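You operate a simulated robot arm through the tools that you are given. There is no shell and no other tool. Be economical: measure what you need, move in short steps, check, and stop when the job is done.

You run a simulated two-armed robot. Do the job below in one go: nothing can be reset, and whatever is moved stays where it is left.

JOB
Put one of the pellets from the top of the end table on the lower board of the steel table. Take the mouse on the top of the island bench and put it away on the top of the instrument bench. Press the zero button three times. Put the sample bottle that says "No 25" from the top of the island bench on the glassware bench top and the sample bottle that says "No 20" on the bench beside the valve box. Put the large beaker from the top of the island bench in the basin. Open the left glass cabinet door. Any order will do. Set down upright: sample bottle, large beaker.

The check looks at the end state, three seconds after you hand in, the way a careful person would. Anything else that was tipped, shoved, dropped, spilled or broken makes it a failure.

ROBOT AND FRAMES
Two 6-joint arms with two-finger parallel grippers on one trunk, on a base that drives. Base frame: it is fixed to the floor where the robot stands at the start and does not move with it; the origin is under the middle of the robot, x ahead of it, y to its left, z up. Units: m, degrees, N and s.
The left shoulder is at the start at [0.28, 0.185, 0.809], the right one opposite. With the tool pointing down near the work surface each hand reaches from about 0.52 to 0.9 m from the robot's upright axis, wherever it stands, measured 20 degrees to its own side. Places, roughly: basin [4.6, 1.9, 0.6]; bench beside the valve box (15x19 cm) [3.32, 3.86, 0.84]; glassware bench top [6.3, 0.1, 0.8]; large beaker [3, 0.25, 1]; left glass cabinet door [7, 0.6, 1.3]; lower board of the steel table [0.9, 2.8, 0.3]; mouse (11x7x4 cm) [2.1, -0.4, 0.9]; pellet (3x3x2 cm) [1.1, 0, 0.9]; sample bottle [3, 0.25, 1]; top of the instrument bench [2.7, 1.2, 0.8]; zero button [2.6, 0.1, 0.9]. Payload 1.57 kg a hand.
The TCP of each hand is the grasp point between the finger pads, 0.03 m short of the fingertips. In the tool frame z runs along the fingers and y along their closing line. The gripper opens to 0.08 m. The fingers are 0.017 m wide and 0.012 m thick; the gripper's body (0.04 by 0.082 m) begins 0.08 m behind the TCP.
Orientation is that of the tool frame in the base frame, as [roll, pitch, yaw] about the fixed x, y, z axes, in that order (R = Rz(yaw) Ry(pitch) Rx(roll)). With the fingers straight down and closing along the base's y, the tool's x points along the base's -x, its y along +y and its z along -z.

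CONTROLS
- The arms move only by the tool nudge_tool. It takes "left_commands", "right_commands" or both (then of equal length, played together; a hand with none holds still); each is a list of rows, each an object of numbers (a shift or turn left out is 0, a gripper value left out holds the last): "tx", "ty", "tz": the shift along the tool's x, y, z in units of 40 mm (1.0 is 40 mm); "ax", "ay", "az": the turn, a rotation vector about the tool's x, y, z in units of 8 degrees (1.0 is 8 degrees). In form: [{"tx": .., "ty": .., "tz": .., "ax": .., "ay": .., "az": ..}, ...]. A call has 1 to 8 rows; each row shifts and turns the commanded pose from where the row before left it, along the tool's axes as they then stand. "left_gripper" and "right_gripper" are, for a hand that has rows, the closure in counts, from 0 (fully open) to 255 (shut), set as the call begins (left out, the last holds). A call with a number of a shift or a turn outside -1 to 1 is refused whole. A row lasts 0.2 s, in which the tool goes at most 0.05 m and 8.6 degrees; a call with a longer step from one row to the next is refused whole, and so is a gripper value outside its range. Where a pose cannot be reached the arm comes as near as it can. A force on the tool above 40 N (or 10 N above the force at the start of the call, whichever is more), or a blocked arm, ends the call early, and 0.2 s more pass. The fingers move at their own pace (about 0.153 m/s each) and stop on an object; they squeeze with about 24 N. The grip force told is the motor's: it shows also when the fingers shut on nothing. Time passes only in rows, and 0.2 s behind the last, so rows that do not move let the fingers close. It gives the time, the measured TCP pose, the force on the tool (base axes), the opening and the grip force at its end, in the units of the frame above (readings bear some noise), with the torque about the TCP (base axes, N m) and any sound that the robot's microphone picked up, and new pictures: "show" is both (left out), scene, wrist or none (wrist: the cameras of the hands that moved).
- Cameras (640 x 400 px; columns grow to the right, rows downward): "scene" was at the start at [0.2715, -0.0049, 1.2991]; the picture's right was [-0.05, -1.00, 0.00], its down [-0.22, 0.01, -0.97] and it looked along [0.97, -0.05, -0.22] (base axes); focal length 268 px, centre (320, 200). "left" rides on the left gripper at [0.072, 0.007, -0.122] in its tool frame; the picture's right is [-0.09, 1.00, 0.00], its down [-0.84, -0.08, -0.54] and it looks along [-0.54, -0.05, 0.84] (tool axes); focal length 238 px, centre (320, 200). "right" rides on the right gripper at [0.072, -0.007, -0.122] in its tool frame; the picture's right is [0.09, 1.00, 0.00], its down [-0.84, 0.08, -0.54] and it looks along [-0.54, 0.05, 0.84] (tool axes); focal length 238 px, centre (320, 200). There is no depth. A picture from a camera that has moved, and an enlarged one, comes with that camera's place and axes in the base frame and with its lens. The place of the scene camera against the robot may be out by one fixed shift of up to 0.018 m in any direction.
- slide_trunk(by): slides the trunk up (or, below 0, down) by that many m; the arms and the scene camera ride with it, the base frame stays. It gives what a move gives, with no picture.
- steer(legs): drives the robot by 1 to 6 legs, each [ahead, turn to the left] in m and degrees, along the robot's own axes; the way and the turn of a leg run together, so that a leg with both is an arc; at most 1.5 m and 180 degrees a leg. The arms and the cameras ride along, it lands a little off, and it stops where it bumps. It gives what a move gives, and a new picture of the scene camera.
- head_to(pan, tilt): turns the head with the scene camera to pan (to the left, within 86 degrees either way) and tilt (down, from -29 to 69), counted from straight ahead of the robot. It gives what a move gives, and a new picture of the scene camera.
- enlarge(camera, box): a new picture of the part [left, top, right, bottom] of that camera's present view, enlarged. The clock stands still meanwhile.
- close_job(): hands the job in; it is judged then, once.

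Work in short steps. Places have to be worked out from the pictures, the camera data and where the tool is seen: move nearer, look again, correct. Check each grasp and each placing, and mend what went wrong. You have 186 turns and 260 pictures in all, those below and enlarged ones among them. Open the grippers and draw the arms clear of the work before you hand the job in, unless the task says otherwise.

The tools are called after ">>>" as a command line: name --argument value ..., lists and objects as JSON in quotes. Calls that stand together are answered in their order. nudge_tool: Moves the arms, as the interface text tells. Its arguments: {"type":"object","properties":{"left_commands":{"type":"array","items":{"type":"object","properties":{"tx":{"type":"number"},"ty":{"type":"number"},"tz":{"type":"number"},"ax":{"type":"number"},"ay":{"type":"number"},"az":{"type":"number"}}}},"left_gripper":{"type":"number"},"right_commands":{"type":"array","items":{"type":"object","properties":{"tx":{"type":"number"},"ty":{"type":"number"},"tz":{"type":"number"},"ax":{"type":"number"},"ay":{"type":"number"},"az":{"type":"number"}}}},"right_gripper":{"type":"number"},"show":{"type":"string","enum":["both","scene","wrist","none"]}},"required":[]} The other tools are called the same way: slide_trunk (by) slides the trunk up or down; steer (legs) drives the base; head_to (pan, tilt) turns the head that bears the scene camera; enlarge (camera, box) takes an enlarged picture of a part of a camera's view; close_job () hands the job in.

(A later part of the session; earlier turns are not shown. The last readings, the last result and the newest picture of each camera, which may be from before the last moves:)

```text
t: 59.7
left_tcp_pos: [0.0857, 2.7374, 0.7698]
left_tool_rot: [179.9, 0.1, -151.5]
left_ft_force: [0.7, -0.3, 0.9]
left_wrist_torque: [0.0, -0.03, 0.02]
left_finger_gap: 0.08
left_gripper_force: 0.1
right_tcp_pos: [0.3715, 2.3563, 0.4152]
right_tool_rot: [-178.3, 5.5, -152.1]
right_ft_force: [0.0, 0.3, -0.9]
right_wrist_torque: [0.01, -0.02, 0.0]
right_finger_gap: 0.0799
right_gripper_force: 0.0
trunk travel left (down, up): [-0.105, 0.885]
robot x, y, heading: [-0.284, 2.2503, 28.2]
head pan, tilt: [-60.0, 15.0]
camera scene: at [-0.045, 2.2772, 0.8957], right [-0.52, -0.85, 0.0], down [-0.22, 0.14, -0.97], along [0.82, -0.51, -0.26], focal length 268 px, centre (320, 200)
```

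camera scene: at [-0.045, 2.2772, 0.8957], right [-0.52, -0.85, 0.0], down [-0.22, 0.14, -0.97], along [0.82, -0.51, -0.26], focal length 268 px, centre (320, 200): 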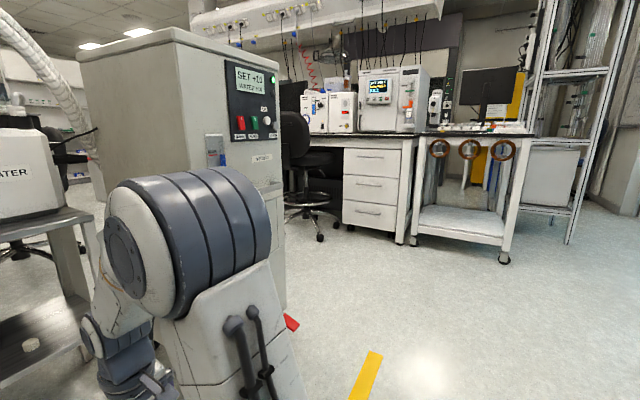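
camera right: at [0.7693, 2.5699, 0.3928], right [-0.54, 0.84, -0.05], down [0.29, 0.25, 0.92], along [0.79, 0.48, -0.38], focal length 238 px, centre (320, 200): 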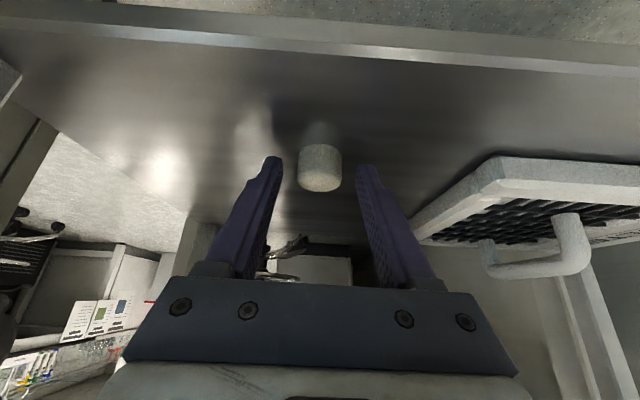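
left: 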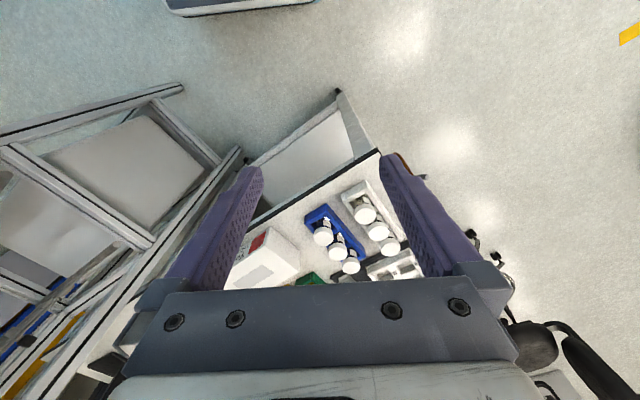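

I raise the trunk for a better overview, and drive into the open aisle left of the island.

>>> slide_trunk --by 0.4

>>> slide_trunk --by 0.2

>>> nudge_tool --right_commands '[{"tz": -1}, {"tz": -1}, {"tz": -1}, {"tz": -1}, {"tz": -1}, {"ay": 0.7, "tz": -1}]' --show "none"

>>> steer --legs '[[0, -98], [0.75, 0], [0, 70]]'

>>> head_to --pan 0 --tilt 15

```text
t: 63.5
left_tcp_pos: [0.0842, 2.7368, 1.1696]
left_tool_rot: [-180.0, 0.1, -151.5]
left_ft_force: [0.2, 0.4, 0.3]
left_wrist_torque: [0.01, -0.03, 0.0]
left_finger_gap: 0.0799
left_gripper_force: 0.0
right_tcp_pos: [0.371, 2.3557, 0.8142]
right_tool_rot: [-178.3, 5.5, -152.1]
right_ft_force: [-0.6, 0.0, -0.6]
right_wrist_torque: [-0.02, -0.03, -0.04]
right_finger_gap: 0.0802
right_gripper_force: 0.0
trunk travel left (down, up): [-0.505, 0.485]
robot x, y, heading: [-0.2861, 2.2512, 28.4]
head pan, tilt: [-60.0, 15.0]
```

```text
t: 65.7
left_tcp_pos: [0.0846, 2.7367, 1.3695]
left_tool_rot: [-180.0, 0.1, -151.5]
left_ft_force: [-0.6, -0.1, 0.1]
left_wrist_torque: [0.01, 0.03, -0.01]
left_finger_gap: 0.0799
left_gripper_force: 0.1
right_tcp_pos: [0.3723, 2.3565, 1.0146]
right_tool_rot: [-178.2, 5.5, -152.1]
right_ft_force: [-0.2, 0.1, 0.5]
right_wrist_torque: [-0.01, 0.02, 0.0]
right_finger_gap: 0.08
right_gripper_force: 0.0
trunk travel left (down, up): [-0.705, 0.285]
robot x, y, heading: [-0.2819, 2.2478, 28.5]
head pan, tilt: [-60.0, 15.0]
```

```text
t: 67.1
left_tcp_pos: [0.0836, 2.7368, 1.3702]
left_tool_rot: [180.0, 0.1, -151.5]
left_ft_force: [-0.6, -0.7, -0.2]
left_wrist_torque: [0.02, -0.01, 0.01]
left_finger_gap: 0.0798
left_gripper_force: 0.1
right_tcp_pos: [0.3497, 2.3526, 1.2536]
right_tool_rot: [-178.2, -0.2, -152.3]
right_ft_force: [-0.6, 0.2, 0.0]
right_wrist_torque: [-0.01, -0.02, 0.03]
right_finger_gap: 0.0798
right_gripper_force: 0.0
trunk travel left (down, up): [-0.705, 0.285]
robot x, y, heading: [-0.2857, 2.2504, 28.5]
head pan, tilt: [-60.0, 15.0]
```

```text
t: 78.3
left_tcp_pos: [0.5304, 1.7921, 1.3691]
left_tool_rot: [-180.0, 0.1, 179.6]
left_ft_force: [0.3, -0.1, -1.3]
left_wrist_torque: [-0.01, 0.03, 0.0]
left_finger_gap: 0.08
left_gripper_force: 0.1
right_tcp_pos: [0.5758, 1.3277, 1.2535]
right_tool_rot: [-178.3, -0.2, 178.9]
right_ft_force: [-0.5, -0.3, -0.3]
right_wrist_torque: [-0.01, 0.02, 0.0]
right_finger_gap: 0.08
right_gripper_force: 0.0
trunk travel left (down, up): [-0.705, 0.285]
robot x, y, heading: [-0.0276, 1.5437, -0.3]
head pan, tilt: [-60.0, 15.0]
camera scene: at [0.1974, 1.461, 1.4957], right [-0.87, -0.49, 0.0], down [-0.13, 0.23, -0.97], along [0.48, -0.84, -0.26], focal length 268 px, centre (320, 200)
```

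scene: 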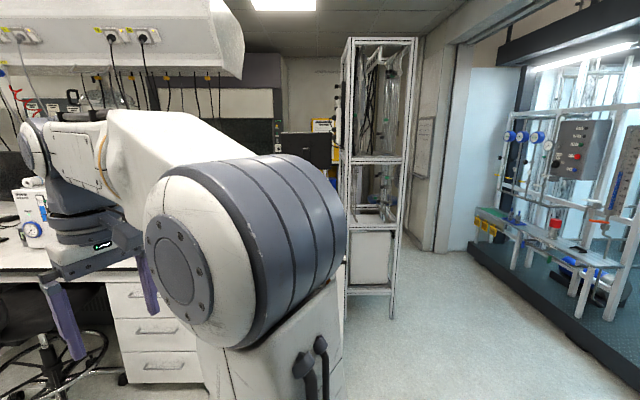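

```text
t: 79.6
left_tcp_pos: [0.5299, 1.7927, 1.3697]
left_tool_rot: [-180.0, 0.1, 179.6]
left_ft_force: [0.4, -0.8, 0.1]
left_wrist_torque: [-0.01, 0.02, 0.01]
left_finger_gap: 0.0798
left_gripper_force: 0.0
right_tcp_pos: [0.5757, 1.3263, 1.2537]
right_tool_rot: [-178.3, 0.0, 178.8]
right_ft_force: [0.2, -0.1, -0.8]
right_wrist_torque: [0.02, 0.0, -0.01]
right_finger_gap: 0.08
right_gripper_force: 0.0
trunk travel left (down, up): [-0.705, 0.285]
robot x, y, heading: [-0.0253, 1.5459, -0.3]
head pan, tilt: [0.0, 15.0]
camera scene: at [0.2447, 1.5416, 1.4957], right [-0.01, -1.0, 0.0], down [-0.26, 0.0, -0.97], along [0.97, -0.01, -0.26], focal length 268 px, centre (320, 200)
```

scene: 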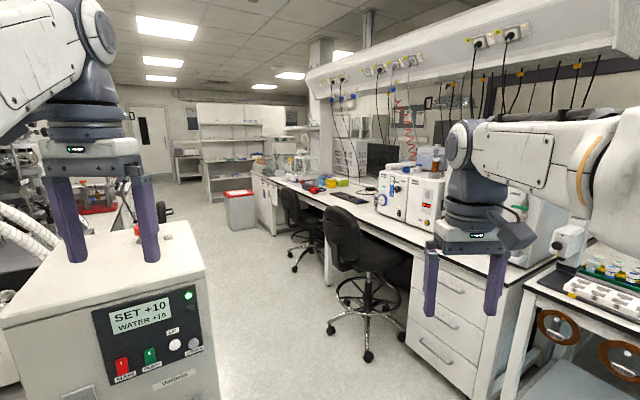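

The left bench with chairs is the instrument bench; the island surface lies on the other side of the divider. I drive back near the start and look for the passage to the right side.

>>> steer --legs '[[0, -95], [1.3, 0]]'

>>> head_to --pan 25 --tilt 15

```text
t: 90.2
left_tcp_pos: [0.0368, -0.329, 1.3696]
left_tool_rot: [180.0, 0.1, 84.2]
left_ft_force: [0.1, 0.0, -0.1]
left_wrist_torque: [-0.01, -0.04, 0.02]
left_finger_gap: 0.0799
left_gripper_force: 0.2
right_tcp_pos: [-0.43, -0.3307, 1.2546]
right_tool_rot: [-178.2, 0.0, 83.5]
right_ft_force: [0.2, -0.1, 0.8]
right_wrist_torque: [0.01, -0.03, 0.04]
right_finger_gap: 0.08
right_gripper_force: 0.1
trunk travel left (down, up): [-0.705, 0.285]
robot x, y, heading: [-0.1592, 0.2513, -95.8]
head pan, tilt: [0.0, 15.0]
camera scene: at [-0.1652, -0.0035, 1.4957], right [-0.99, 0.1, 0.0], down [0.03, 0.26, -0.97], along [-0.1, -0.96, -0.26], focal length 268 px, centre (320, 200)
```

scene: 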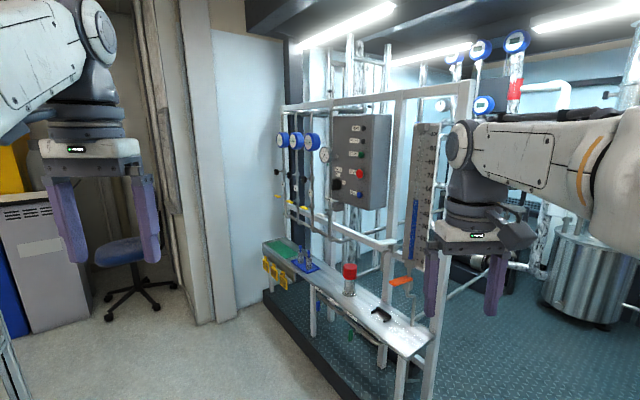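

```text
t: 91.1
left_tcp_pos: [0.0387, -0.3288, 1.3689]
left_tool_rot: [180.0, 0.1, 84.3]
left_ft_force: [-0.1, 0.5, 0.5]
left_wrist_torque: [-0.03, -0.03, -0.03]
left_finger_gap: 0.0801
left_gripper_force: 0.0
right_tcp_pos: [-0.4297, -0.33, 1.2539]
right_tool_rot: [-178.3, -0.1, 83.5]
right_ft_force: [0.0, 0.3, 0.0]
right_wrist_torque: [0.02, -0.05, -0.03]
right_finger_gap: 0.0802
right_gripper_force: 0.1
trunk travel left (down, up): [-0.705, 0.285]
robot x, y, heading: [-0.1563, 0.249, -95.8]
head pan, tilt: [25.0, 15.0]
camera scene: at [-0.1252, 0.0011, 1.4957], right [-0.94, -0.33, 0.0], down [-0.09, 0.24, -0.97], along [0.32, -0.91, -0.26], focal length 268 px, centre (320, 200)
```

scene: 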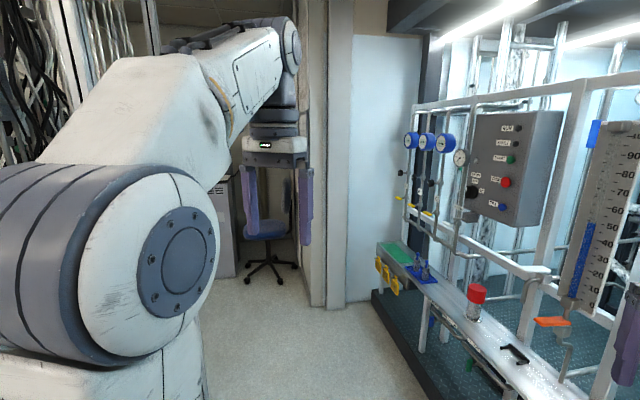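

There is a passage between the tower and the pillar at about (0.54, -1.9). I drive toward it and look in.

>>> steer --legs '[[0, 14], [1.1, 0], [0, 32]]'

>>> head_to --pan 0 --tilt 20

```text
t: 99.1
left_tcp_pos: [0.5566, -1.0911, 1.3698]
left_tool_rot: [-179.9, 0.2, 130.6]
left_ft_force: [0.5, 1.2, -0.3]
left_wrist_torque: [0.02, -0.01, -0.02]
left_finger_gap: 0.0799
left_gripper_force: 0.1
right_tcp_pos: [0.2356, -1.4309, 1.2543]
right_tool_rot: [-178.2, -0.1, 129.8]
right_ft_force: [0.0, -0.7, 0.4]
right_wrist_torque: [0.0, -0.03, 0.02]
right_finger_gap: 0.0799
right_gripper_force: 0.1
trunk travel left (down, up): [-0.705, 0.285]
robot x, y, heading: [0.0012, -0.8349, -49.4]
head pan, tilt: [25.0, 15.0]
camera scene: at [0.2108, -0.9944, 1.4957], right [-0.41, -0.91, 0.0], down [-0.24, 0.11, -0.97], along [0.88, -0.4, -0.26], focal length 268 px, centre (320, 200)
```

scene: 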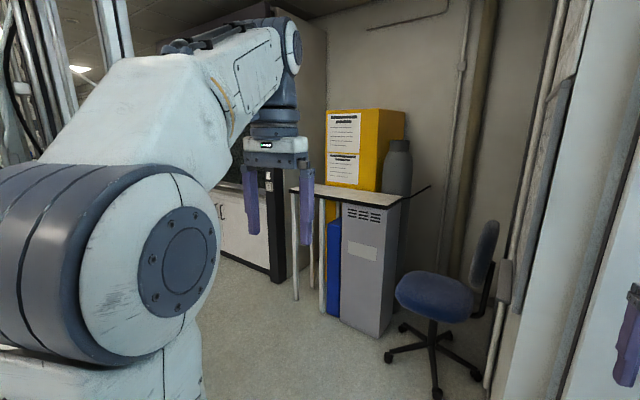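

```text
t: 100.0
left_tcp_pos: [0.5573, -1.0909, 1.3701]
left_tool_rot: [-180.0, 0.1, 130.6]
left_ft_force: [0.0, 0.3, -0.8]
left_wrist_torque: [0.0, -0.01, 0.0]
left_finger_gap: 0.0799
left_gripper_force: 0.0
right_tcp_pos: [0.2354, -1.431, 1.2527]
right_tool_rot: [-178.3, -0.1, 129.9]
right_ft_force: [0.4, -0.1, -1.3]
right_wrist_torque: [0.0, 0.0, 0.01]
right_finger_gap: 0.0799
right_gripper_force: 0.1
trunk travel left (down, up): [-0.705, 0.285]
robot x, y, heading: [0.0031, -0.8363, -49.4]
head pan, tilt: [0.0, 20.0]
camera scene: at [0.1866, -1.0264, 1.4876], right [-0.76, -0.65, 0.0], down [-0.22, 0.26, -0.94], along [0.61, -0.71, -0.34], focal length 268 px, centre (320, 200)
```

scene: 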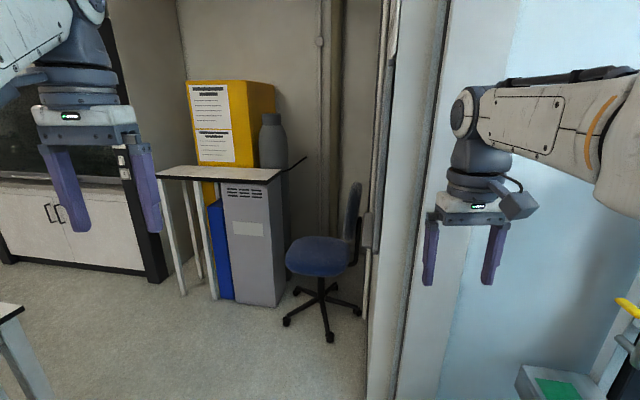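

>>> head_to --pan 50 --tilt 22

```text
t: 101.1
left_tcp_pos: [0.5573, -1.0918, 1.37]
left_tool_rot: [180.0, 0.1, 130.7]
left_ft_force: [-0.4, 1.1, -0.3]
left_wrist_torque: [0.02, -0.04, -0.05]
left_finger_gap: 0.0799
left_gripper_force: 0.1
right_tcp_pos: [0.236, -1.431, 1.2534]
right_tool_rot: [-178.4, -0.1, 129.9]
right_ft_force: [-0.1, 0.3, 0.0]
right_wrist_torque: [-0.04, -0.01, 0.0]
right_finger_gap: 0.08
right_gripper_force: 0.0
trunk travel left (down, up): [-0.705, 0.285]
robot x, y, heading: [0.0045, -0.8329, -49.4]
head pan, tilt: [50.0, 22.0]
camera scene: at [0.2186, -0.9547, 1.4843], right [0.01, -1.0, 0.0], down [-0.37, 0.0, -0.93], along [0.93, 0.01, -0.37], focal length 268 px, centre (320, 200)
```

scene: 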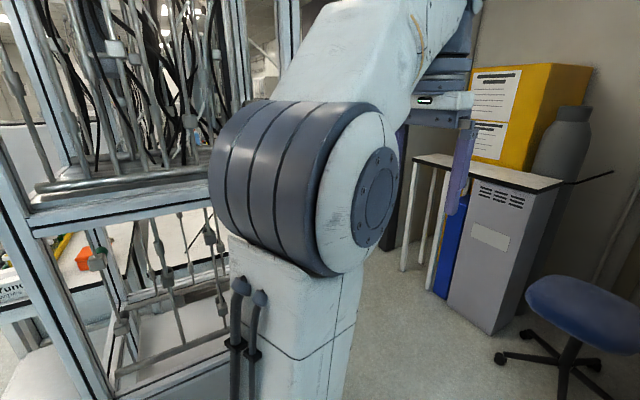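

I go a bit further in along the passage and turn to face along the island's right aisle.

>>> steer --legs '[[0.5, 0], [0, 50]]'

>>> head_to --pan 5 --tilt 20

```text
t: 106.3
left_tcp_pos: [0.8811, -0.9487, 1.3701]
left_tool_rot: [180.0, 0.2, -178.8]
left_ft_force: [0.1, -0.1, 0.4]
left_wrist_torque: [0.01, 0.03, -0.03]
left_finger_gap: 0.0799
left_gripper_force: 0.1
right_tcp_pos: [0.9387, -1.4113, 1.2534]
right_tool_rot: [-178.3, 0.0, -179.6]
right_ft_force: [-0.8, -0.5, -1.3]
right_wrist_torque: [0.02, 0.05, -0.02]
right_finger_gap: 0.08
right_gripper_force: 0.1
trunk travel left (down, up): [-0.705, 0.285]
robot x, y, heading: [0.3331, -1.2126, 1.0]
head pan, tilt: [50.0, 22.0]
camera scene: at [0.5671, -1.1369, 1.4843], right [0.78, -0.62, 0.0], down [-0.23, -0.29, -0.93], along [0.58, 0.72, -0.37], focal length 268 px, centre (320, 200)
```

scene: 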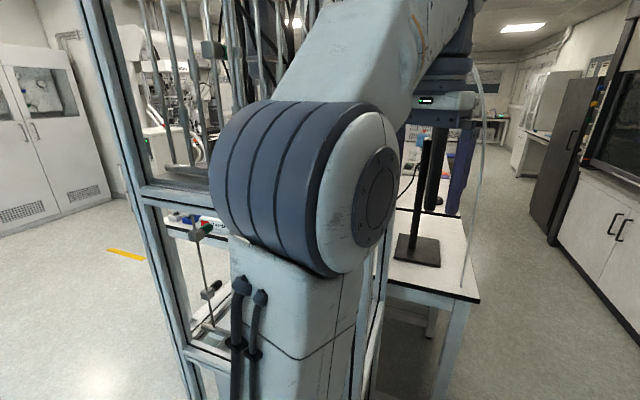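

```text
t: 107.5
left_tcp_pos: [0.8816, -0.9487, 1.3705]
left_tool_rot: [180.0, 0.0, -178.7]
left_ft_force: [-0.3, -0.1, 0.4]
left_wrist_torque: [0.0, 0.03, -0.01]
left_finger_gap: 0.0801
left_gripper_force: 0.0
right_tcp_pos: [0.9399, -1.4115, 1.2534]
right_tool_rot: [-178.2, -0.2, -179.5]
right_ft_force: [0.1, -0.9, 0.3]
right_wrist_torque: [0.03, -0.02, 0.02]
right_finger_gap: 0.0799
right_gripper_force: 0.2
trunk travel left (down, up): [-0.705, 0.285]
robot x, y, heading: [0.3344, -1.2083, 1.1]
head pan, tilt: [5.0, 20.0]
camera scene: at [0.6016, -1.1989, 1.4876], right [0.11, -0.99, 0.0], down [-0.34, -0.04, -0.94], along [0.93, 0.1, -0.34], focal length 268 px, centre (320, 200)
```

scene: 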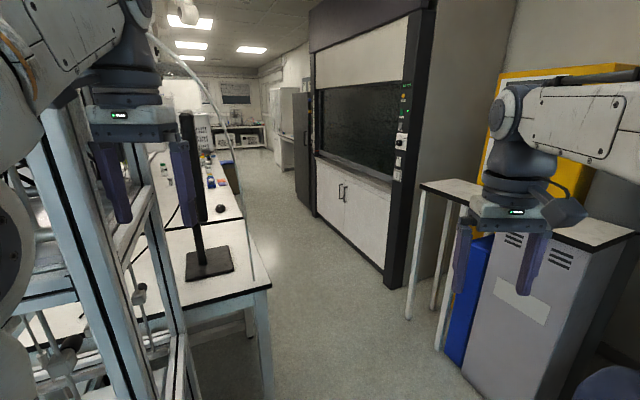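

The aisle runs along 27.5° between the island edge and the hood (about 1.1 m wide). I drive in along its middle in steps.

>>> steer --legs '[[0, -16.5], [0.95, 0], [0, 35]]'

```text
t: 115.0
left_tcp_pos: [1.6865, -1.0405, 1.3686]
left_tool_rot: [180.0, 0.0, -160.6]
left_ft_force: [-0.6, -0.8, -0.1]
left_wrist_torque: [0.01, -0.03, 0.01]
left_finger_gap: 0.08
left_gripper_force: 0.0
right_tcp_pos: [1.8871, -1.4634, 1.2538]
right_tool_rot: [-178.3, -0.1, -161.4]
right_ft_force: [-0.2, -1.2, 0.7]
right_wrist_torque: [0.0, -0.02, 0.01]
right_finger_gap: 0.0801
right_gripper_force: 0.1
trunk travel left (down, up): [-0.705, 0.285]
robot x, y, heading: [1.2474, -1.4666, 19.5]
head pan, tilt: [5.0, 20.0]
camera scene: at [1.4999, -1.3715, 1.4876], right [0.42, -0.91, 0.0], down [-0.31, -0.14, -0.94], along [0.85, 0.39, -0.34], focal length 268 px, centre (320, 200)
```

scene: 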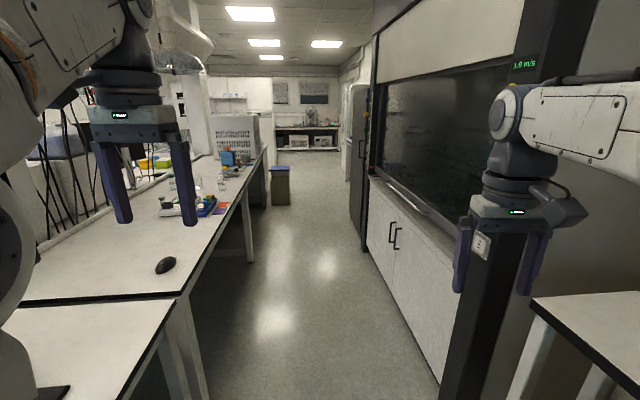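

I continue along the aisle about 1 m and align with it, then look at the island items.

>>> steer --legs '[[1.0, 0], [0, 8]]'

>>> head_to --pan 30 --tilt 22

```text
t: 120.8
left_tcp_pos: [2.5665, -0.6482, 1.3702]
left_tool_rot: [-180.0, 0.0, -152.6]
left_ft_force: [0.5, -0.1, 0.7]
left_wrist_torque: [0.01, 0.0, -0.01]
left_finger_gap: 0.0799
left_gripper_force: 0.1
right_tcp_pos: [2.8226, -1.036, 1.2543]
right_tool_rot: [-178.3, -0.1, -153.2]
right_ft_force: [-0.3, -0.2, 0.5]
right_wrist_torque: [-0.01, 0.02, 0.0]
right_finger_gap: 0.0799
right_gripper_force: 0.1
trunk travel left (down, up): [-0.705, 0.285]
robot x, y, heading: [2.1893, -1.1277, 27.8]
head pan, tilt: [5.0, 20.0]
camera scene: at [2.4275, -1.0033, 1.4876], right [0.54, -0.84, 0.0], down [-0.29, -0.18, -0.94], along [0.79, 0.51, -0.34], focal length 268 px, centre (320, 200)
```

scene: 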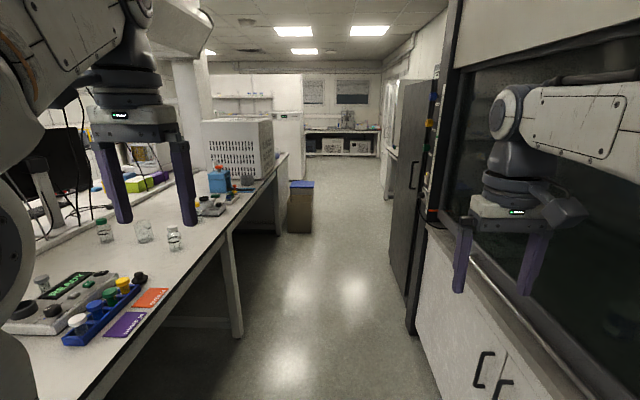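

```text
t: 121.7
left_tcp_pos: [2.566, -0.6479, 1.3688]
left_tool_rot: [-179.9, 0.1, -152.6]
left_ft_force: [-0.1, -0.4, 0.0]
left_wrist_torque: [0.0, 0.03, 0.0]
left_finger_gap: 0.0799
left_gripper_force: 0.1
right_tcp_pos: [2.8226, -1.0367, 1.2536]
right_tool_rot: [-178.3, -0.1, -153.2]
right_ft_force: [0.1, 0.3, -0.1]
right_wrist_torque: [-0.04, 0.03, -0.02]
right_finger_gap: 0.0799
right_gripper_force: 0.1
trunk travel left (down, up): [-0.705, 0.285]
robot x, y, heading: [2.1879, -1.1282, 27.7]
head pan, tilt: [30.0, 22.0]
camera scene: at [2.3987, -0.9749, 1.4843], right [0.84, -0.54, 0.0], down [-0.2, -0.32, -0.93], along [0.5, 0.78, -0.37], focal length 268 px, centre (320, 200)
```

scene: 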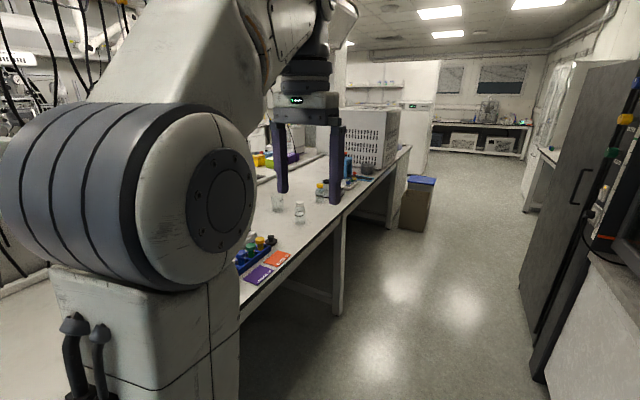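

Items (bottles, beaker, button device) are near u≈2.4–2.8 along the aisle. I drive 1.05 m further and turn left to face the island.

>>> steer --legs '[[1.05, 0], [0, 90]]'

>>> head_to --pan 0 --tilt 35

```text
t: 131.0
left_tcp_pos: [2.6299, -0.2711, 1.3697]
left_tool_rot: [-180.0, 0.1, -62.1]
left_ft_force: [0.4, 0.4, 0.2]
left_wrist_torque: [0.0, 0.01, -0.01]
left_finger_gap: 0.0799
left_gripper_force: 0.1
right_tcp_pos: [3.0183, -0.0109, 1.254]
right_tool_rot: [-178.2, -0.2, -62.9]
right_ft_force: [-0.2, -0.6, -1.0]
right_wrist_torque: [0.03, 0.0, -0.04]
right_finger_gap: 0.08
right_gripper_force: 0.0
trunk travel left (down, up): [-0.705, 0.285]
robot x, y, heading: [3.1145, -0.6454, 118.6]
head pan, tilt: [30.0, 22.0]
camera scene: at [2.977, -0.4545, 1.4843], right [0.53, 0.85, 0.0], down [0.32, -0.2, -0.93], along [-0.79, 0.49, -0.37], focal length 268 px, centre (320, 200)
```

scene: 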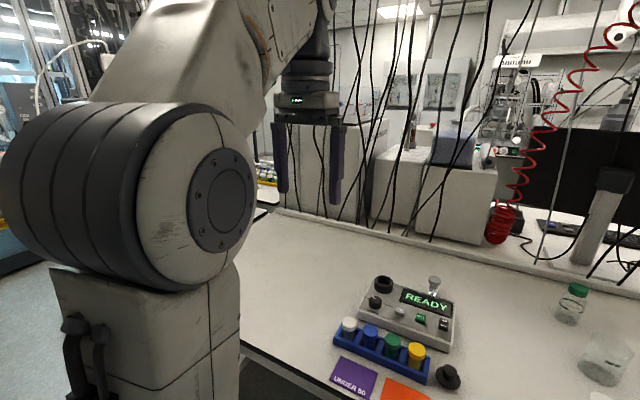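

```text
t: 131.9
left_tcp_pos: [2.6296, -0.2723, 1.3695]
left_tool_rot: [180.0, 0.1, -62.1]
left_ft_force: [-0.5, 1.0, -0.5]
left_wrist_torque: [0.05, -0.03, -0.03]
left_finger_gap: 0.08
left_gripper_force: 0.1
right_tcp_pos: [3.0176, -0.0117, 1.2527]
right_tool_rot: [-178.3, 0.0, -62.9]
right_ft_force: [0.7, -0.1, -0.3]
right_wrist_torque: [-0.02, 0.0, 0.01]
right_finger_gap: 0.0798
right_gripper_force: 0.0
trunk travel left (down, up): [-0.705, 0.285]
robot x, y, heading: [3.1137, -0.6433, 118.1]
head pan, tilt: [0.0, 35.0]
camera scene: at [3.0142, -0.4259, 1.4637], right [0.88, 0.47, 0.0], down [0.27, -0.51, -0.82], along [-0.39, 0.72, -0.57], focal length 268 px, centre (320, 200)
```

scene: 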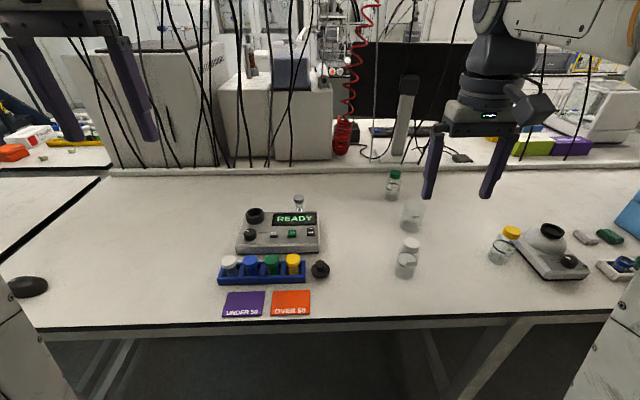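

The READY device, bottles and a beaker are in view. I enlarge to read labels.

>>> enlarge --camera "scene" --box '[210, 180, 340, 330]'

>>> enlarge --camera "scene" --box '[370, 160, 530, 290]'

>>> enlarge --camera "scene" --box '[480, 150, 640, 290]'

```text
2.67 times, centred on (275, 255) of scene
camera zoom: at [3.0142, -0.4259, 1.4637], right [0.88, 0.47, 0.0], down [0.27, -0.51, -0.82], along [-0.39, 0.72, -0.57], focal length 714 px, centre (440, 53)
```

zoom: 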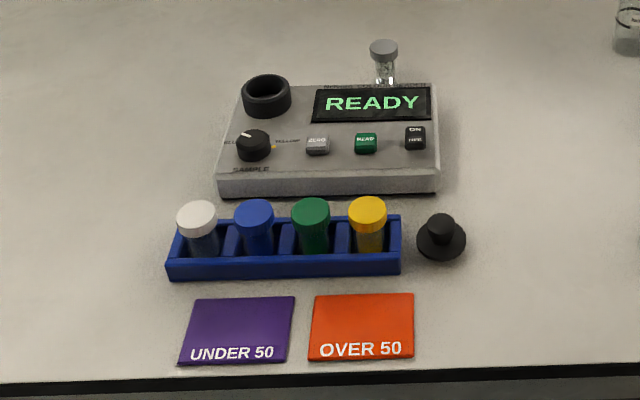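

```text
3.08 times, centred on (450, 225) of scene
camera zoom: at [3.0142, -0.4259, 1.4637], right [0.88, 0.47, 0.0], down [0.27, -0.51, -0.82], along [-0.39, 0.72, -0.57], focal length 824 px, centre (-80, 123)
```

zoom: 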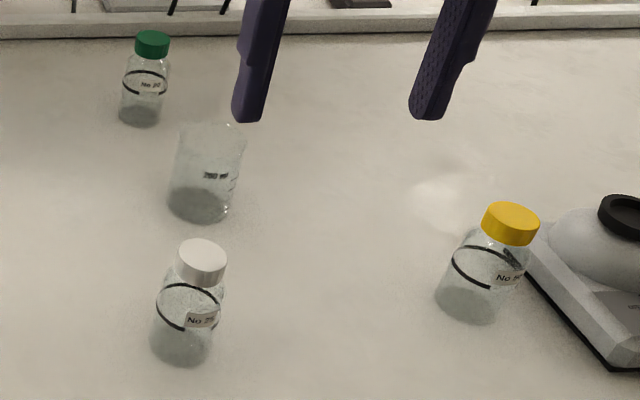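

```text
2.86 times, centred on (560, 220) of scene
camera zoom: at [3.0142, -0.4259, 1.4637], right [0.88, 0.47, 0.0], down [0.27, -0.51, -0.82], along [-0.39, 0.72, -0.57], focal length 765 px, centre (-366, 143)
```

zoom: 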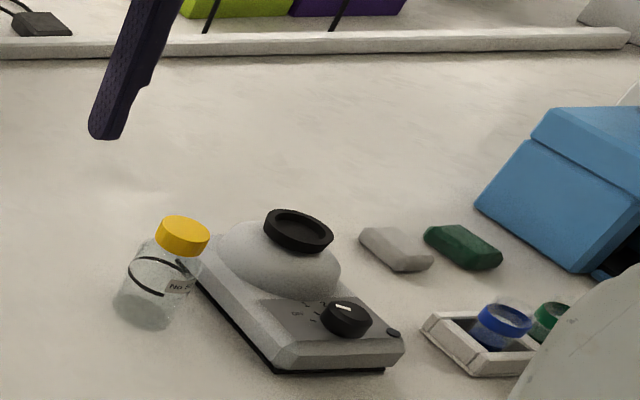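

>>> enlarge --camera "scene" --box '[395, 232, 427, 282]'

>>> enlarge --camera "scene" --box '[382, 165, 408, 205]'

>>> enlarge --camera "scene" --box '[475, 220, 525, 275]'

```text
8.00 times, centred on (411, 257) of scene
camera zoom: at [3.0142, -0.4259, 1.4637], right [0.88, 0.47, 0.0], down [0.27, -0.51, -0.82], along [-0.39, 0.72, -0.57], focal length 2142 px, centre (-408, -256)
```

zoom: 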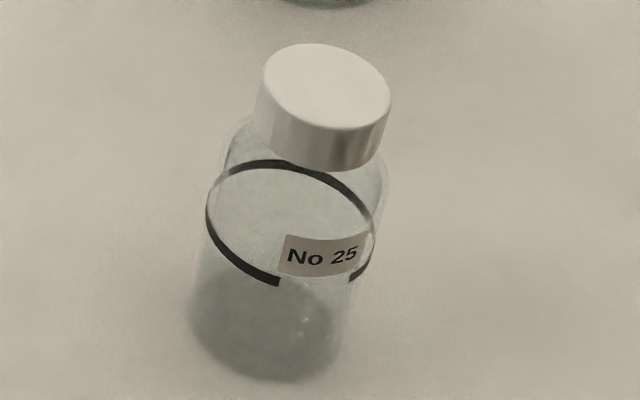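

```text
10.00 times, centred on (395, 185) of scene
camera zoom: at [3.0142, -0.4259, 1.4637], right [0.88, 0.47, 0.0], down [0.27, -0.51, -0.82], along [-0.39, 0.72, -0.57], focal length 2677 px, centre (-430, 350)
```

zoom: 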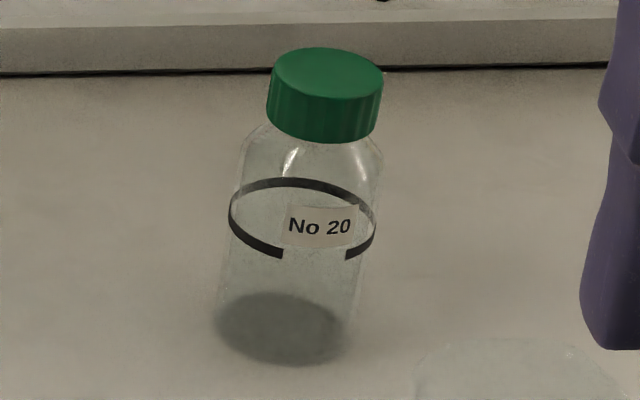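

```text
7.27 times, centred on (500, 248) of scene
camera zoom: at [3.0142, -0.4259, 1.4637], right [0.88, 0.47, 0.0], down [0.27, -0.51, -0.82], along [-0.39, 0.72, -0.57], focal length 1947 px, centre (-989, -146)
```

zoom: 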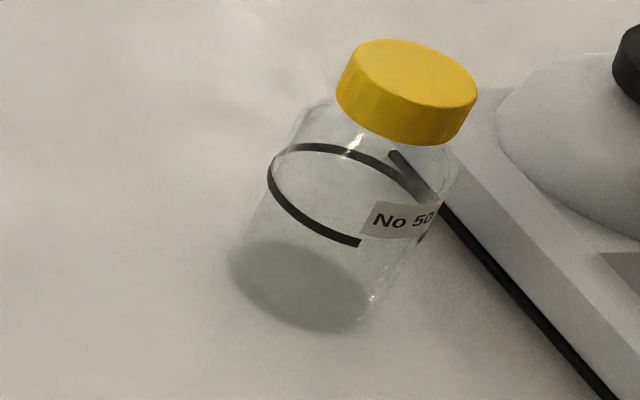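

White cap reads "No 25", green cap "No 20", yellow "No 50". The zero button is at about (2.60, 0.045), No 25 at (2.99, 0.11), beaker at (2.96, 0.33), No 20 at (2.85, 0.47). I move 0.12 m nearer and bring the left hand, shut, over the zero button.

>>> steer --legs '[[0.12, 0]]'

```text
t: 133.2
left_tcp_pos: [2.5732, -0.1649, 1.3696]
left_tool_rot: [-180.0, 0.1, -62.0]
left_ft_force: [0.1, -0.2, 0.0]
left_wrist_torque: [0.0, -0.02, 0.0]
left_finger_gap: 0.08
left_gripper_force: 0.0
right_tcp_pos: [2.9612, 0.0948, 1.2533]
right_tool_rot: [-178.3, -0.1, -62.9]
right_ft_force: [0.5, -0.6, 0.2]
right_wrist_torque: [0.05, -0.01, -0.01]
right_finger_gap: 0.08
right_gripper_force: 0.0
trunk travel left (down, up): [-0.705, 0.285]
robot x, y, heading: [3.0578, -0.5383, 118.3]
head pan, tilt: [0.0, 35.0]
camera scene: at [2.9577, -0.3202, 1.4638], right [0.88, 0.47, 0.0], down [0.27, -0.51, -0.82], along [-0.39, 0.72, -0.57], focal length 268 px, centre (320, 200)
```

scene: 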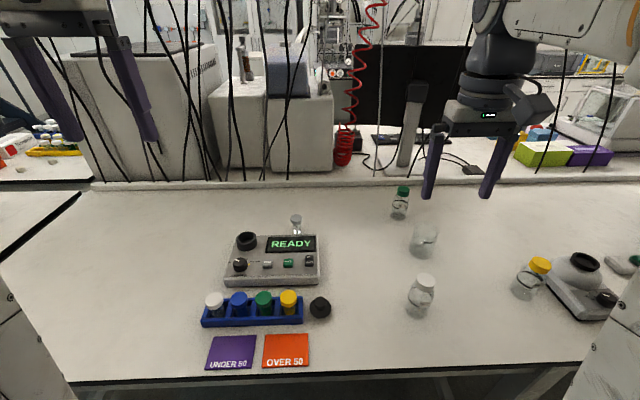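

>>> nudge_tool --left_commands '[{"tx": -0.6, "ty": -0.43, "tz": 0.94}, {"tx": -0.6, "ty": -0.43, "tz": 0.94}, {"tx": -0.6, "ty": -0.43, "tz": 0.94}, {"tx": -0.6, "ty": -0.43, "tz": 0.94}, {"tx": -0.6, "ty": -0.43, "tz": 0.94}, {"tx": -0.6, "ty": -0.43, "tz": 0.94}, {"tx": -0.6, "ty": -0.43, "tz": 0.94}]' --left_gripper 255

```text
t: 134.8
left_tcp_pos: [2.5993, 0.0419, 1.1061]
left_tool_rot: [-180.0, 0.1, -62.2]
left_ft_force: [-0.7, 0.4, 0.0]
left_wrist_torque: [-0.01, 0.0, -0.03]
left_finger_gap: 0.0002
left_gripper_force: 20.9
right_tcp_pos: [2.9621, 0.0951, 1.2539]
right_tool_rot: [-178.3, 0.0, -62.8]
right_ft_force: [0.1, -0.4, -0.2]
right_wrist_torque: [0.01, -0.03, 0.03]
right_finger_gap: 0.08
right_gripper_force: 0.0
trunk travel left (down, up): [-0.705, 0.285]
robot x, y, heading: [3.0583, -0.5381, 118.1]
head pan, tilt: [0.0, 35.0]
camera scene: at [2.9575, -0.32, 1.4638], right [0.88, 0.47, 0.0], down [0.27, -0.51, -0.82], along [-0.39, 0.72, -0.57], focal length 268 px, centre (320, 200)
camera left: at [2.6268, -0.027, 1.2288], right [-0.92, -0.38, 0.0], down [-0.32, 0.77, 0.54], along [-0.21, 0.5, -0.84], focal length 238 px, centre (320, 200)
```

scene: 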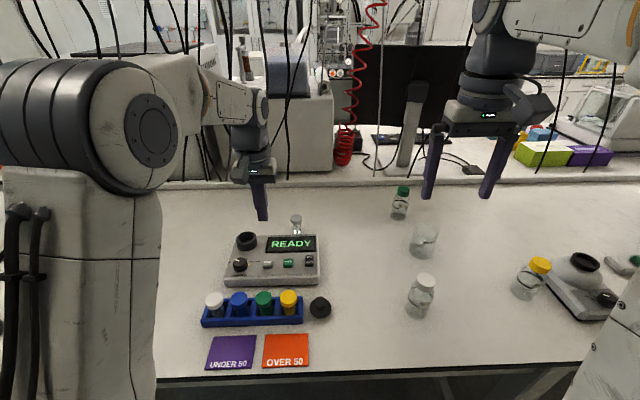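
left: 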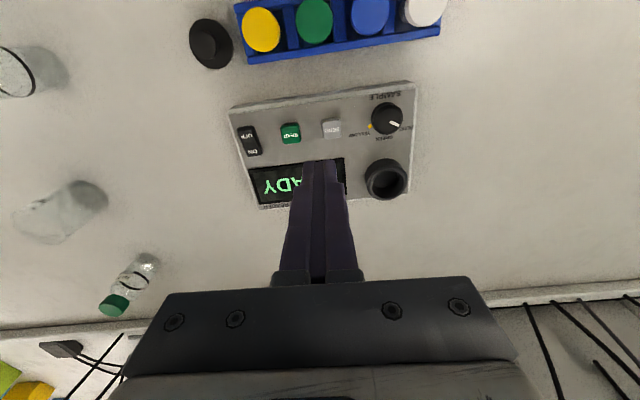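

The wrist camera puts the zero button at about (2.577, 0.053). I shift over it and lower partway.

>>> nudge_tool --left_commands '[{"tx": -0.25, "ty": 0.18, "tz": 0.9}, {"tx": -0.25, "ty": 0.18, "tz": 0.9}, {"tz": 0.9}]' --show "wrist"

```text
t: 135.6
left_tcp_pos: [2.5769, 0.0497, 0.9991]
left_tool_rot: [-180.0, 0.3, -62.0]
left_ft_force: [-0.2, 0.1, -1.0]
left_wrist_torque: [-0.03, 0.02, -0.01]
left_finger_gap: 0.0002
left_gripper_force: 21.7
right_tcp_pos: [2.961, 0.095, 1.2536]
right_tool_rot: [-178.3, -0.1, -62.8]
right_ft_force: [0.0, 0.4, 0.6]
right_wrist_torque: [-0.03, -0.01, 0.0]
right_finger_gap: 0.0801
right_gripper_force: 0.1
trunk travel left (down, up): [-0.705, 0.285]
robot x, y, heading: [3.058, -0.5394, 118.4]
head pan, tilt: [0.0, 35.0]
camera left: at [2.6043, -0.0176, 1.1204], right [-0.92, -0.38, 0.0], down [-0.32, 0.77, 0.54], along [-0.21, 0.5, -0.84], focal length 238 px, centre (320, 200)
```

left: 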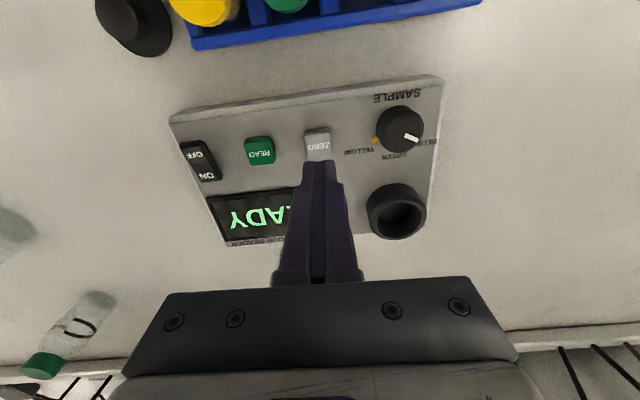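

Aligned over ZERO. I lower toward contact.

>>> nudge_tool --left_commands '[{"tz": 0.8}, {"tz": 0.4}, {"tz": 0.1}]' --show "wrist"

```text
t: 136.4
left_tcp_pos: [2.5766, 0.0504, 0.9473]
left_tool_rot: [179.9, 0.1, -62.1]
left_ft_force: [1.3, -0.2, 0.2]
left_wrist_torque: [-0.05, 0.02, 0.01]
left_finger_gap: 0.0
left_gripper_force: 21.0
right_tcp_pos: [2.9607, 0.0957, 1.2532]
right_tool_rot: [-178.3, -0.1, -62.9]
right_ft_force: [0.3, -0.6, 0.2]
right_wrist_torque: [-0.01, 0.03, 0.01]
right_finger_gap: 0.08
right_gripper_force: 0.1
trunk travel left (down, up): [-0.705, 0.285]
robot x, y, heading: [3.0536, -0.5384, 118.0]
head pan, tilt: [0.0, 35.0]
camera left: at [2.605, -0.0168, 1.0688], right [-0.92, -0.38, 0.0], down [-0.32, 0.78, 0.54], along [-0.21, 0.5, -0.84], focal length 238 px, centre (320, 200)
```

left: 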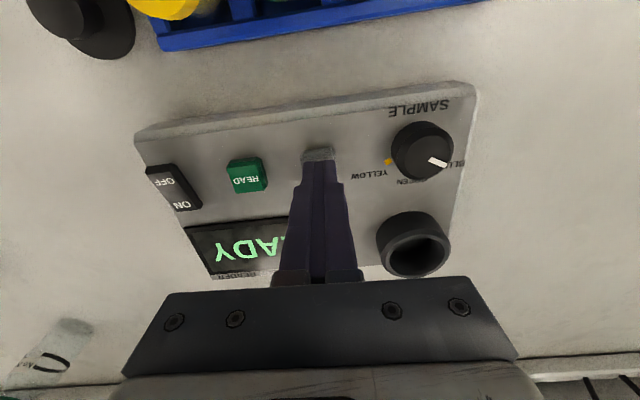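

>>> nudge_tool --left_commands '[{"tz": 0.08}, {"tz": 0.08}, {"tz": 0.06}]' --show "none"

```text
t: 137.2
left_tcp_pos: [2.5779, 0.0512, 0.9377]
left_tool_rot: [180.0, 0.0, -62.2]
left_ft_force: [0.6, 0.6, 0.7]
left_wrist_torque: [0.0, -0.02, -0.02]
left_finger_gap: 0.0
left_gripper_force: 21.2
right_tcp_pos: [2.9618, 0.0959, 1.2535]
right_tool_rot: [-178.3, -0.1, -62.9]
right_ft_force: [-0.6, 0.4, -0.5]
right_wrist_torque: [0.02, -0.01, -0.01]
right_finger_gap: 0.0797
right_gripper_force: 0.2
trunk travel left (down, up): [-0.705, 0.285]
robot x, y, heading: [3.0556, -0.5384, 118.1]
head pan, tilt: [0.0, 35.0]
```

>>> nudge_tool --left_commands '[{"tz": 0.06}, {"tz": 0.06}]' --show "none"

```text
t: 137.8
left_tcp_pos: [2.578, 0.0507, 0.9322]
left_tool_rot: [-180.0, 0.2, -62.0]
left_ft_force: [-1.0, 0.7, 4.6]
left_wrist_torque: [0.01, 0.04, 0.0]
left_finger_gap: 0.0
left_gripper_force: 21.2
right_tcp_pos: [2.9608, 0.0957, 1.2536]
right_tool_rot: [-178.3, 0.0, -62.9]
right_ft_force: [0.2, 0.3, -0.6]
right_wrist_torque: [0.0, 0.0, 0.0]
right_finger_gap: 0.0798
right_gripper_force: 0.1
trunk travel left (down, up): [-0.705, 0.285]
robot x, y, heading: [3.0577, -0.5368, 118.2]
head pan, tilt: [0.0, 35.0]
heard: click
```

A click at z 0.932: first press. I lift 2 cm and look at the display.

>>> nudge_tool --left_commands '[{"tz": -0.25}, {"tz": -0.25}]' --show "wrist"

>>> nudge_tool --left_commands '[{"tz": 0.25}, {"tz": 0.25}]' --show "none"

>>> nudge_tool --left_commands '[{"tz": -0.25}, {"tz": -0.25}]' --show "none"

```text
t: 138.4
left_tcp_pos: [2.5785, 0.0497, 0.9524]
left_tool_rot: [179.9, 0.0, -62.1]
left_ft_force: [0.4, -0.6, 0.5]
left_wrist_torque: [0.03, 0.0, 0.03]
left_finger_gap: 0.0
left_gripper_force: 21.1
right_tcp_pos: [2.9603, 0.0955, 1.2544]
right_tool_rot: [-178.3, -0.1, -62.8]
right_ft_force: [0.1, 0.2, -0.1]
right_wrist_torque: [-0.02, 0.03, 0.02]
right_finger_gap: 0.08
right_gripper_force: 0.1
trunk travel left (down, up): [-0.705, 0.285]
robot x, y, heading: [3.0562, -0.5386, 117.9]
head pan, tilt: [0.0, 35.0]
camera left: at [2.6054, -0.017, 1.0756], right [-0.92, -0.38, 0.0], down [-0.32, 0.78, 0.54], along [-0.21, 0.5, -0.84], focal length 238 px, centre (320, 200)
```

left: 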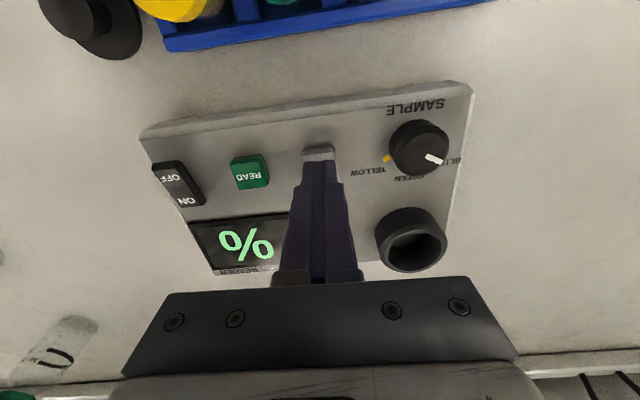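

```text
t: 139.0
left_tcp_pos: [2.578, 0.0509, 0.9341]
left_tool_rot: [-180.0, 0.2, -62.2]
left_ft_force: [-0.6, 0.8, 3.1]
left_wrist_torque: [0.02, 0.04, 0.01]
left_finger_gap: 0.0
left_gripper_force: 21.4
right_tcp_pos: [2.961, 0.0947, 1.2541]
right_tool_rot: [-178.3, 0.0, -62.9]
right_ft_force: [-0.5, -0.5, 0.4]
right_wrist_torque: [-0.01, -0.01, 0.02]
right_finger_gap: 0.0802
right_gripper_force: 0.2
trunk travel left (down, up): [-0.705, 0.285]
robot x, y, heading: [3.0549, -0.5379, 118.3]
head pan, tilt: [0.0, 35.0]
heard: click
```

```text
t: 139.6
left_tcp_pos: [2.5771, 0.0514, 0.9531]
left_tool_rot: [179.9, 0.1, -62.1]
left_ft_force: [0.4, 0.4, -0.4]
left_wrist_torque: [0.0, 0.01, 0.01]
left_finger_gap: 0.0
left_gripper_force: 21.6
right_tcp_pos: [2.9607, 0.0957, 1.2534]
right_tool_rot: [-178.3, -0.1, -63.0]
right_ft_force: [0.2, 0.1, 0.3]
right_wrist_torque: [-0.01, 0.0, -0.01]
right_finger_gap: 0.0799
right_gripper_force: 0.1
trunk travel left (down, up): [-0.705, 0.285]
robot x, y, heading: [3.0593, -0.5373, 118.3]
head pan, tilt: [0.0, 35.0]
```

Second click heard. One more press, then lift away high.

>>> nudge_tool --left_commands '[{"tz": 0.25}, {"tz": 0.25}]' --show "none"

>>> nudge_tool --left_commands '[{"tz": -0.5}, {"tz": -1}, {"tz": -1}, {"tz": -1}, {"tz": -1}, {"tx": 1}, {"tx": 1}]' --show "scene"

```text
t: 140.2
left_tcp_pos: [2.5782, 0.0506, 0.9321]
left_tool_rot: [180.0, 0.2, -62.0]
left_ft_force: [0.8, 0.5, 3.8]
left_wrist_torque: [0.01, -0.04, 0.0]
left_finger_gap: 0.0
left_gripper_force: 21.6
right_tcp_pos: [2.9612, 0.0956, 1.2539]
right_tool_rot: [-178.4, -0.1, -62.9]
right_ft_force: [0.8, 0.1, 0.2]
right_wrist_torque: [0.02, -0.03, 0.03]
right_finger_gap: 0.0798
right_gripper_force: 0.1
trunk travel left (down, up): [-0.705, 0.285]
robot x, y, heading: [3.0531, -0.5365, 118.6]
head pan, tilt: [0.0, 35.0]
heard: click
```

```text
t: 141.8
left_tcp_pos: [2.6153, -0.0201, 1.1133]
left_tool_rot: [-179.9, 0.1, -62.1]
left_ft_force: [-0.4, 0.8, -0.4]
left_wrist_torque: [-0.02, 0.05, -0.01]
left_finger_gap: 0.0
left_gripper_force: 21.3
right_tcp_pos: [2.9611, 0.0953, 1.2539]
right_tool_rot: [-178.3, 0.0, -62.9]
right_ft_force: [-0.2, -0.2, 0.3]
right_wrist_torque: [0.0, 0.0, -0.04]
right_finger_gap: 0.0802
right_gripper_force: 0.0
trunk travel left (down, up): [-0.705, 0.285]
robot x, y, heading: [3.0569, -0.5395, 118.0]
head pan, tilt: [0.0, 35.0]
camera scene: at [2.9574, -0.3194, 1.4637], right [0.88, 0.47, 0.0], down [0.27, -0.51, -0.82], along [-0.39, 0.72, -0.57], focal length 268 px, centre (320, 200)
```

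scene: 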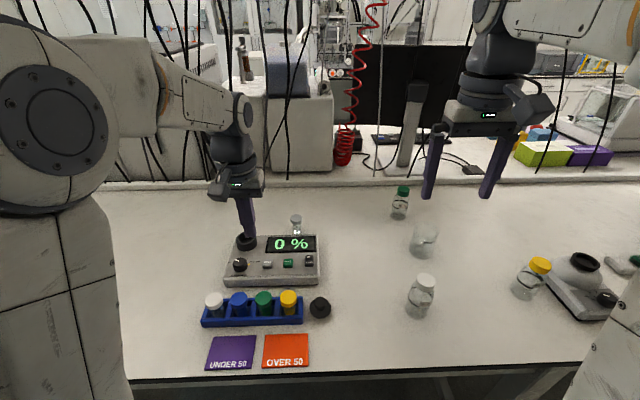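

Three clicks and the display shows 0 %. Next, No 25: I view it with the right wrist camera while lowering to about 1.12.

>>> nudge_tool --right_commands '[{"tz": 0.8, "ax": -0.21}, {"tz": 0.8}, {"tz": 0.8}, {"tz": 0.8}]' --show "wrist" --right_gripper 0

```text
t: 142.8
left_tcp_pos: [2.6153, -0.02, 1.1128]
left_tool_rot: [-179.9, 0.1, -62.1]
left_ft_force: [0.5, -1.4, 0.1]
left_wrist_torque: [0.04, 0.03, 0.02]
left_finger_gap: 0.0
left_gripper_force: 21.4
right_tcp_pos: [2.962, 0.0952, 1.1248]
right_tool_rot: [-180.0, -0.1, -62.9]
right_ft_force: [0.2, 0.0, 0.1]
right_wrist_torque: [0.05, -0.01, -0.01]
right_finger_gap: 0.0798
right_gripper_force: 0.1
trunk travel left (down, up): [-0.705, 0.285]
robot x, y, heading: [3.052, -0.5384, 118.0]
head pan, tilt: [0.0, 35.0]
camera right: at [3.0013, 0.0345, 1.2461], right [-0.84, -0.54, 0.0], down [-0.45, 0.71, 0.54], along [-0.29, 0.46, -0.84], focal length 238 px, centre (320, 200)
```

right: 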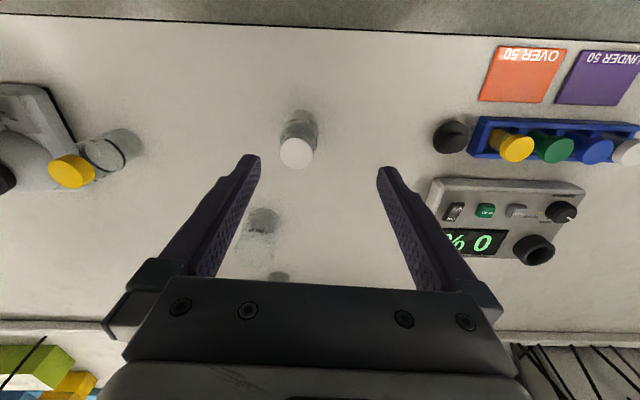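

No 25 stands at about (2.975, 0.133). I shift over it and lower to just above the cap.

>>> nudge_tool --right_commands '[{"tx": -0.35, "ty": -0.36, "tz": 0.8}, {"tx": -0.35, "ty": -0.36, "tz": 0.8}, {"tz": 0.4}]' --show "wrist"

```text
t: 143.6
left_tcp_pos: [2.6153, -0.0199, 1.1136]
left_tool_rot: [-180.0, 0.1, -62.1]
left_ft_force: [0.7, 0.4, 0.2]
left_wrist_torque: [-0.04, 0.03, 0.0]
left_finger_gap: 0.0
left_gripper_force: 21.3
right_tcp_pos: [2.9741, 0.1336, 1.0445]
right_tool_rot: [-179.8, -0.2, -62.9]
right_ft_force: [-0.2, 0.3, -0.1]
right_wrist_torque: [0.0, 0.01, 0.02]
right_finger_gap: 0.0799
right_gripper_force: 0.1
trunk travel left (down, up): [-0.705, 0.285]
robot x, y, heading: [3.0602, -0.5401, 118.0]
head pan, tilt: [0.0, 35.0]
camera right: at [3.0141, 0.0726, 1.1665], right [-0.84, -0.54, 0.0], down [-0.45, 0.71, 0.54], along [-0.29, 0.46, -0.84], focal length 238 px, centre (320, 200)
```

right: 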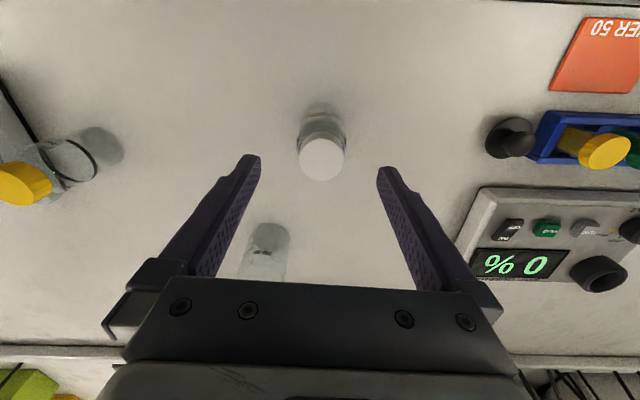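

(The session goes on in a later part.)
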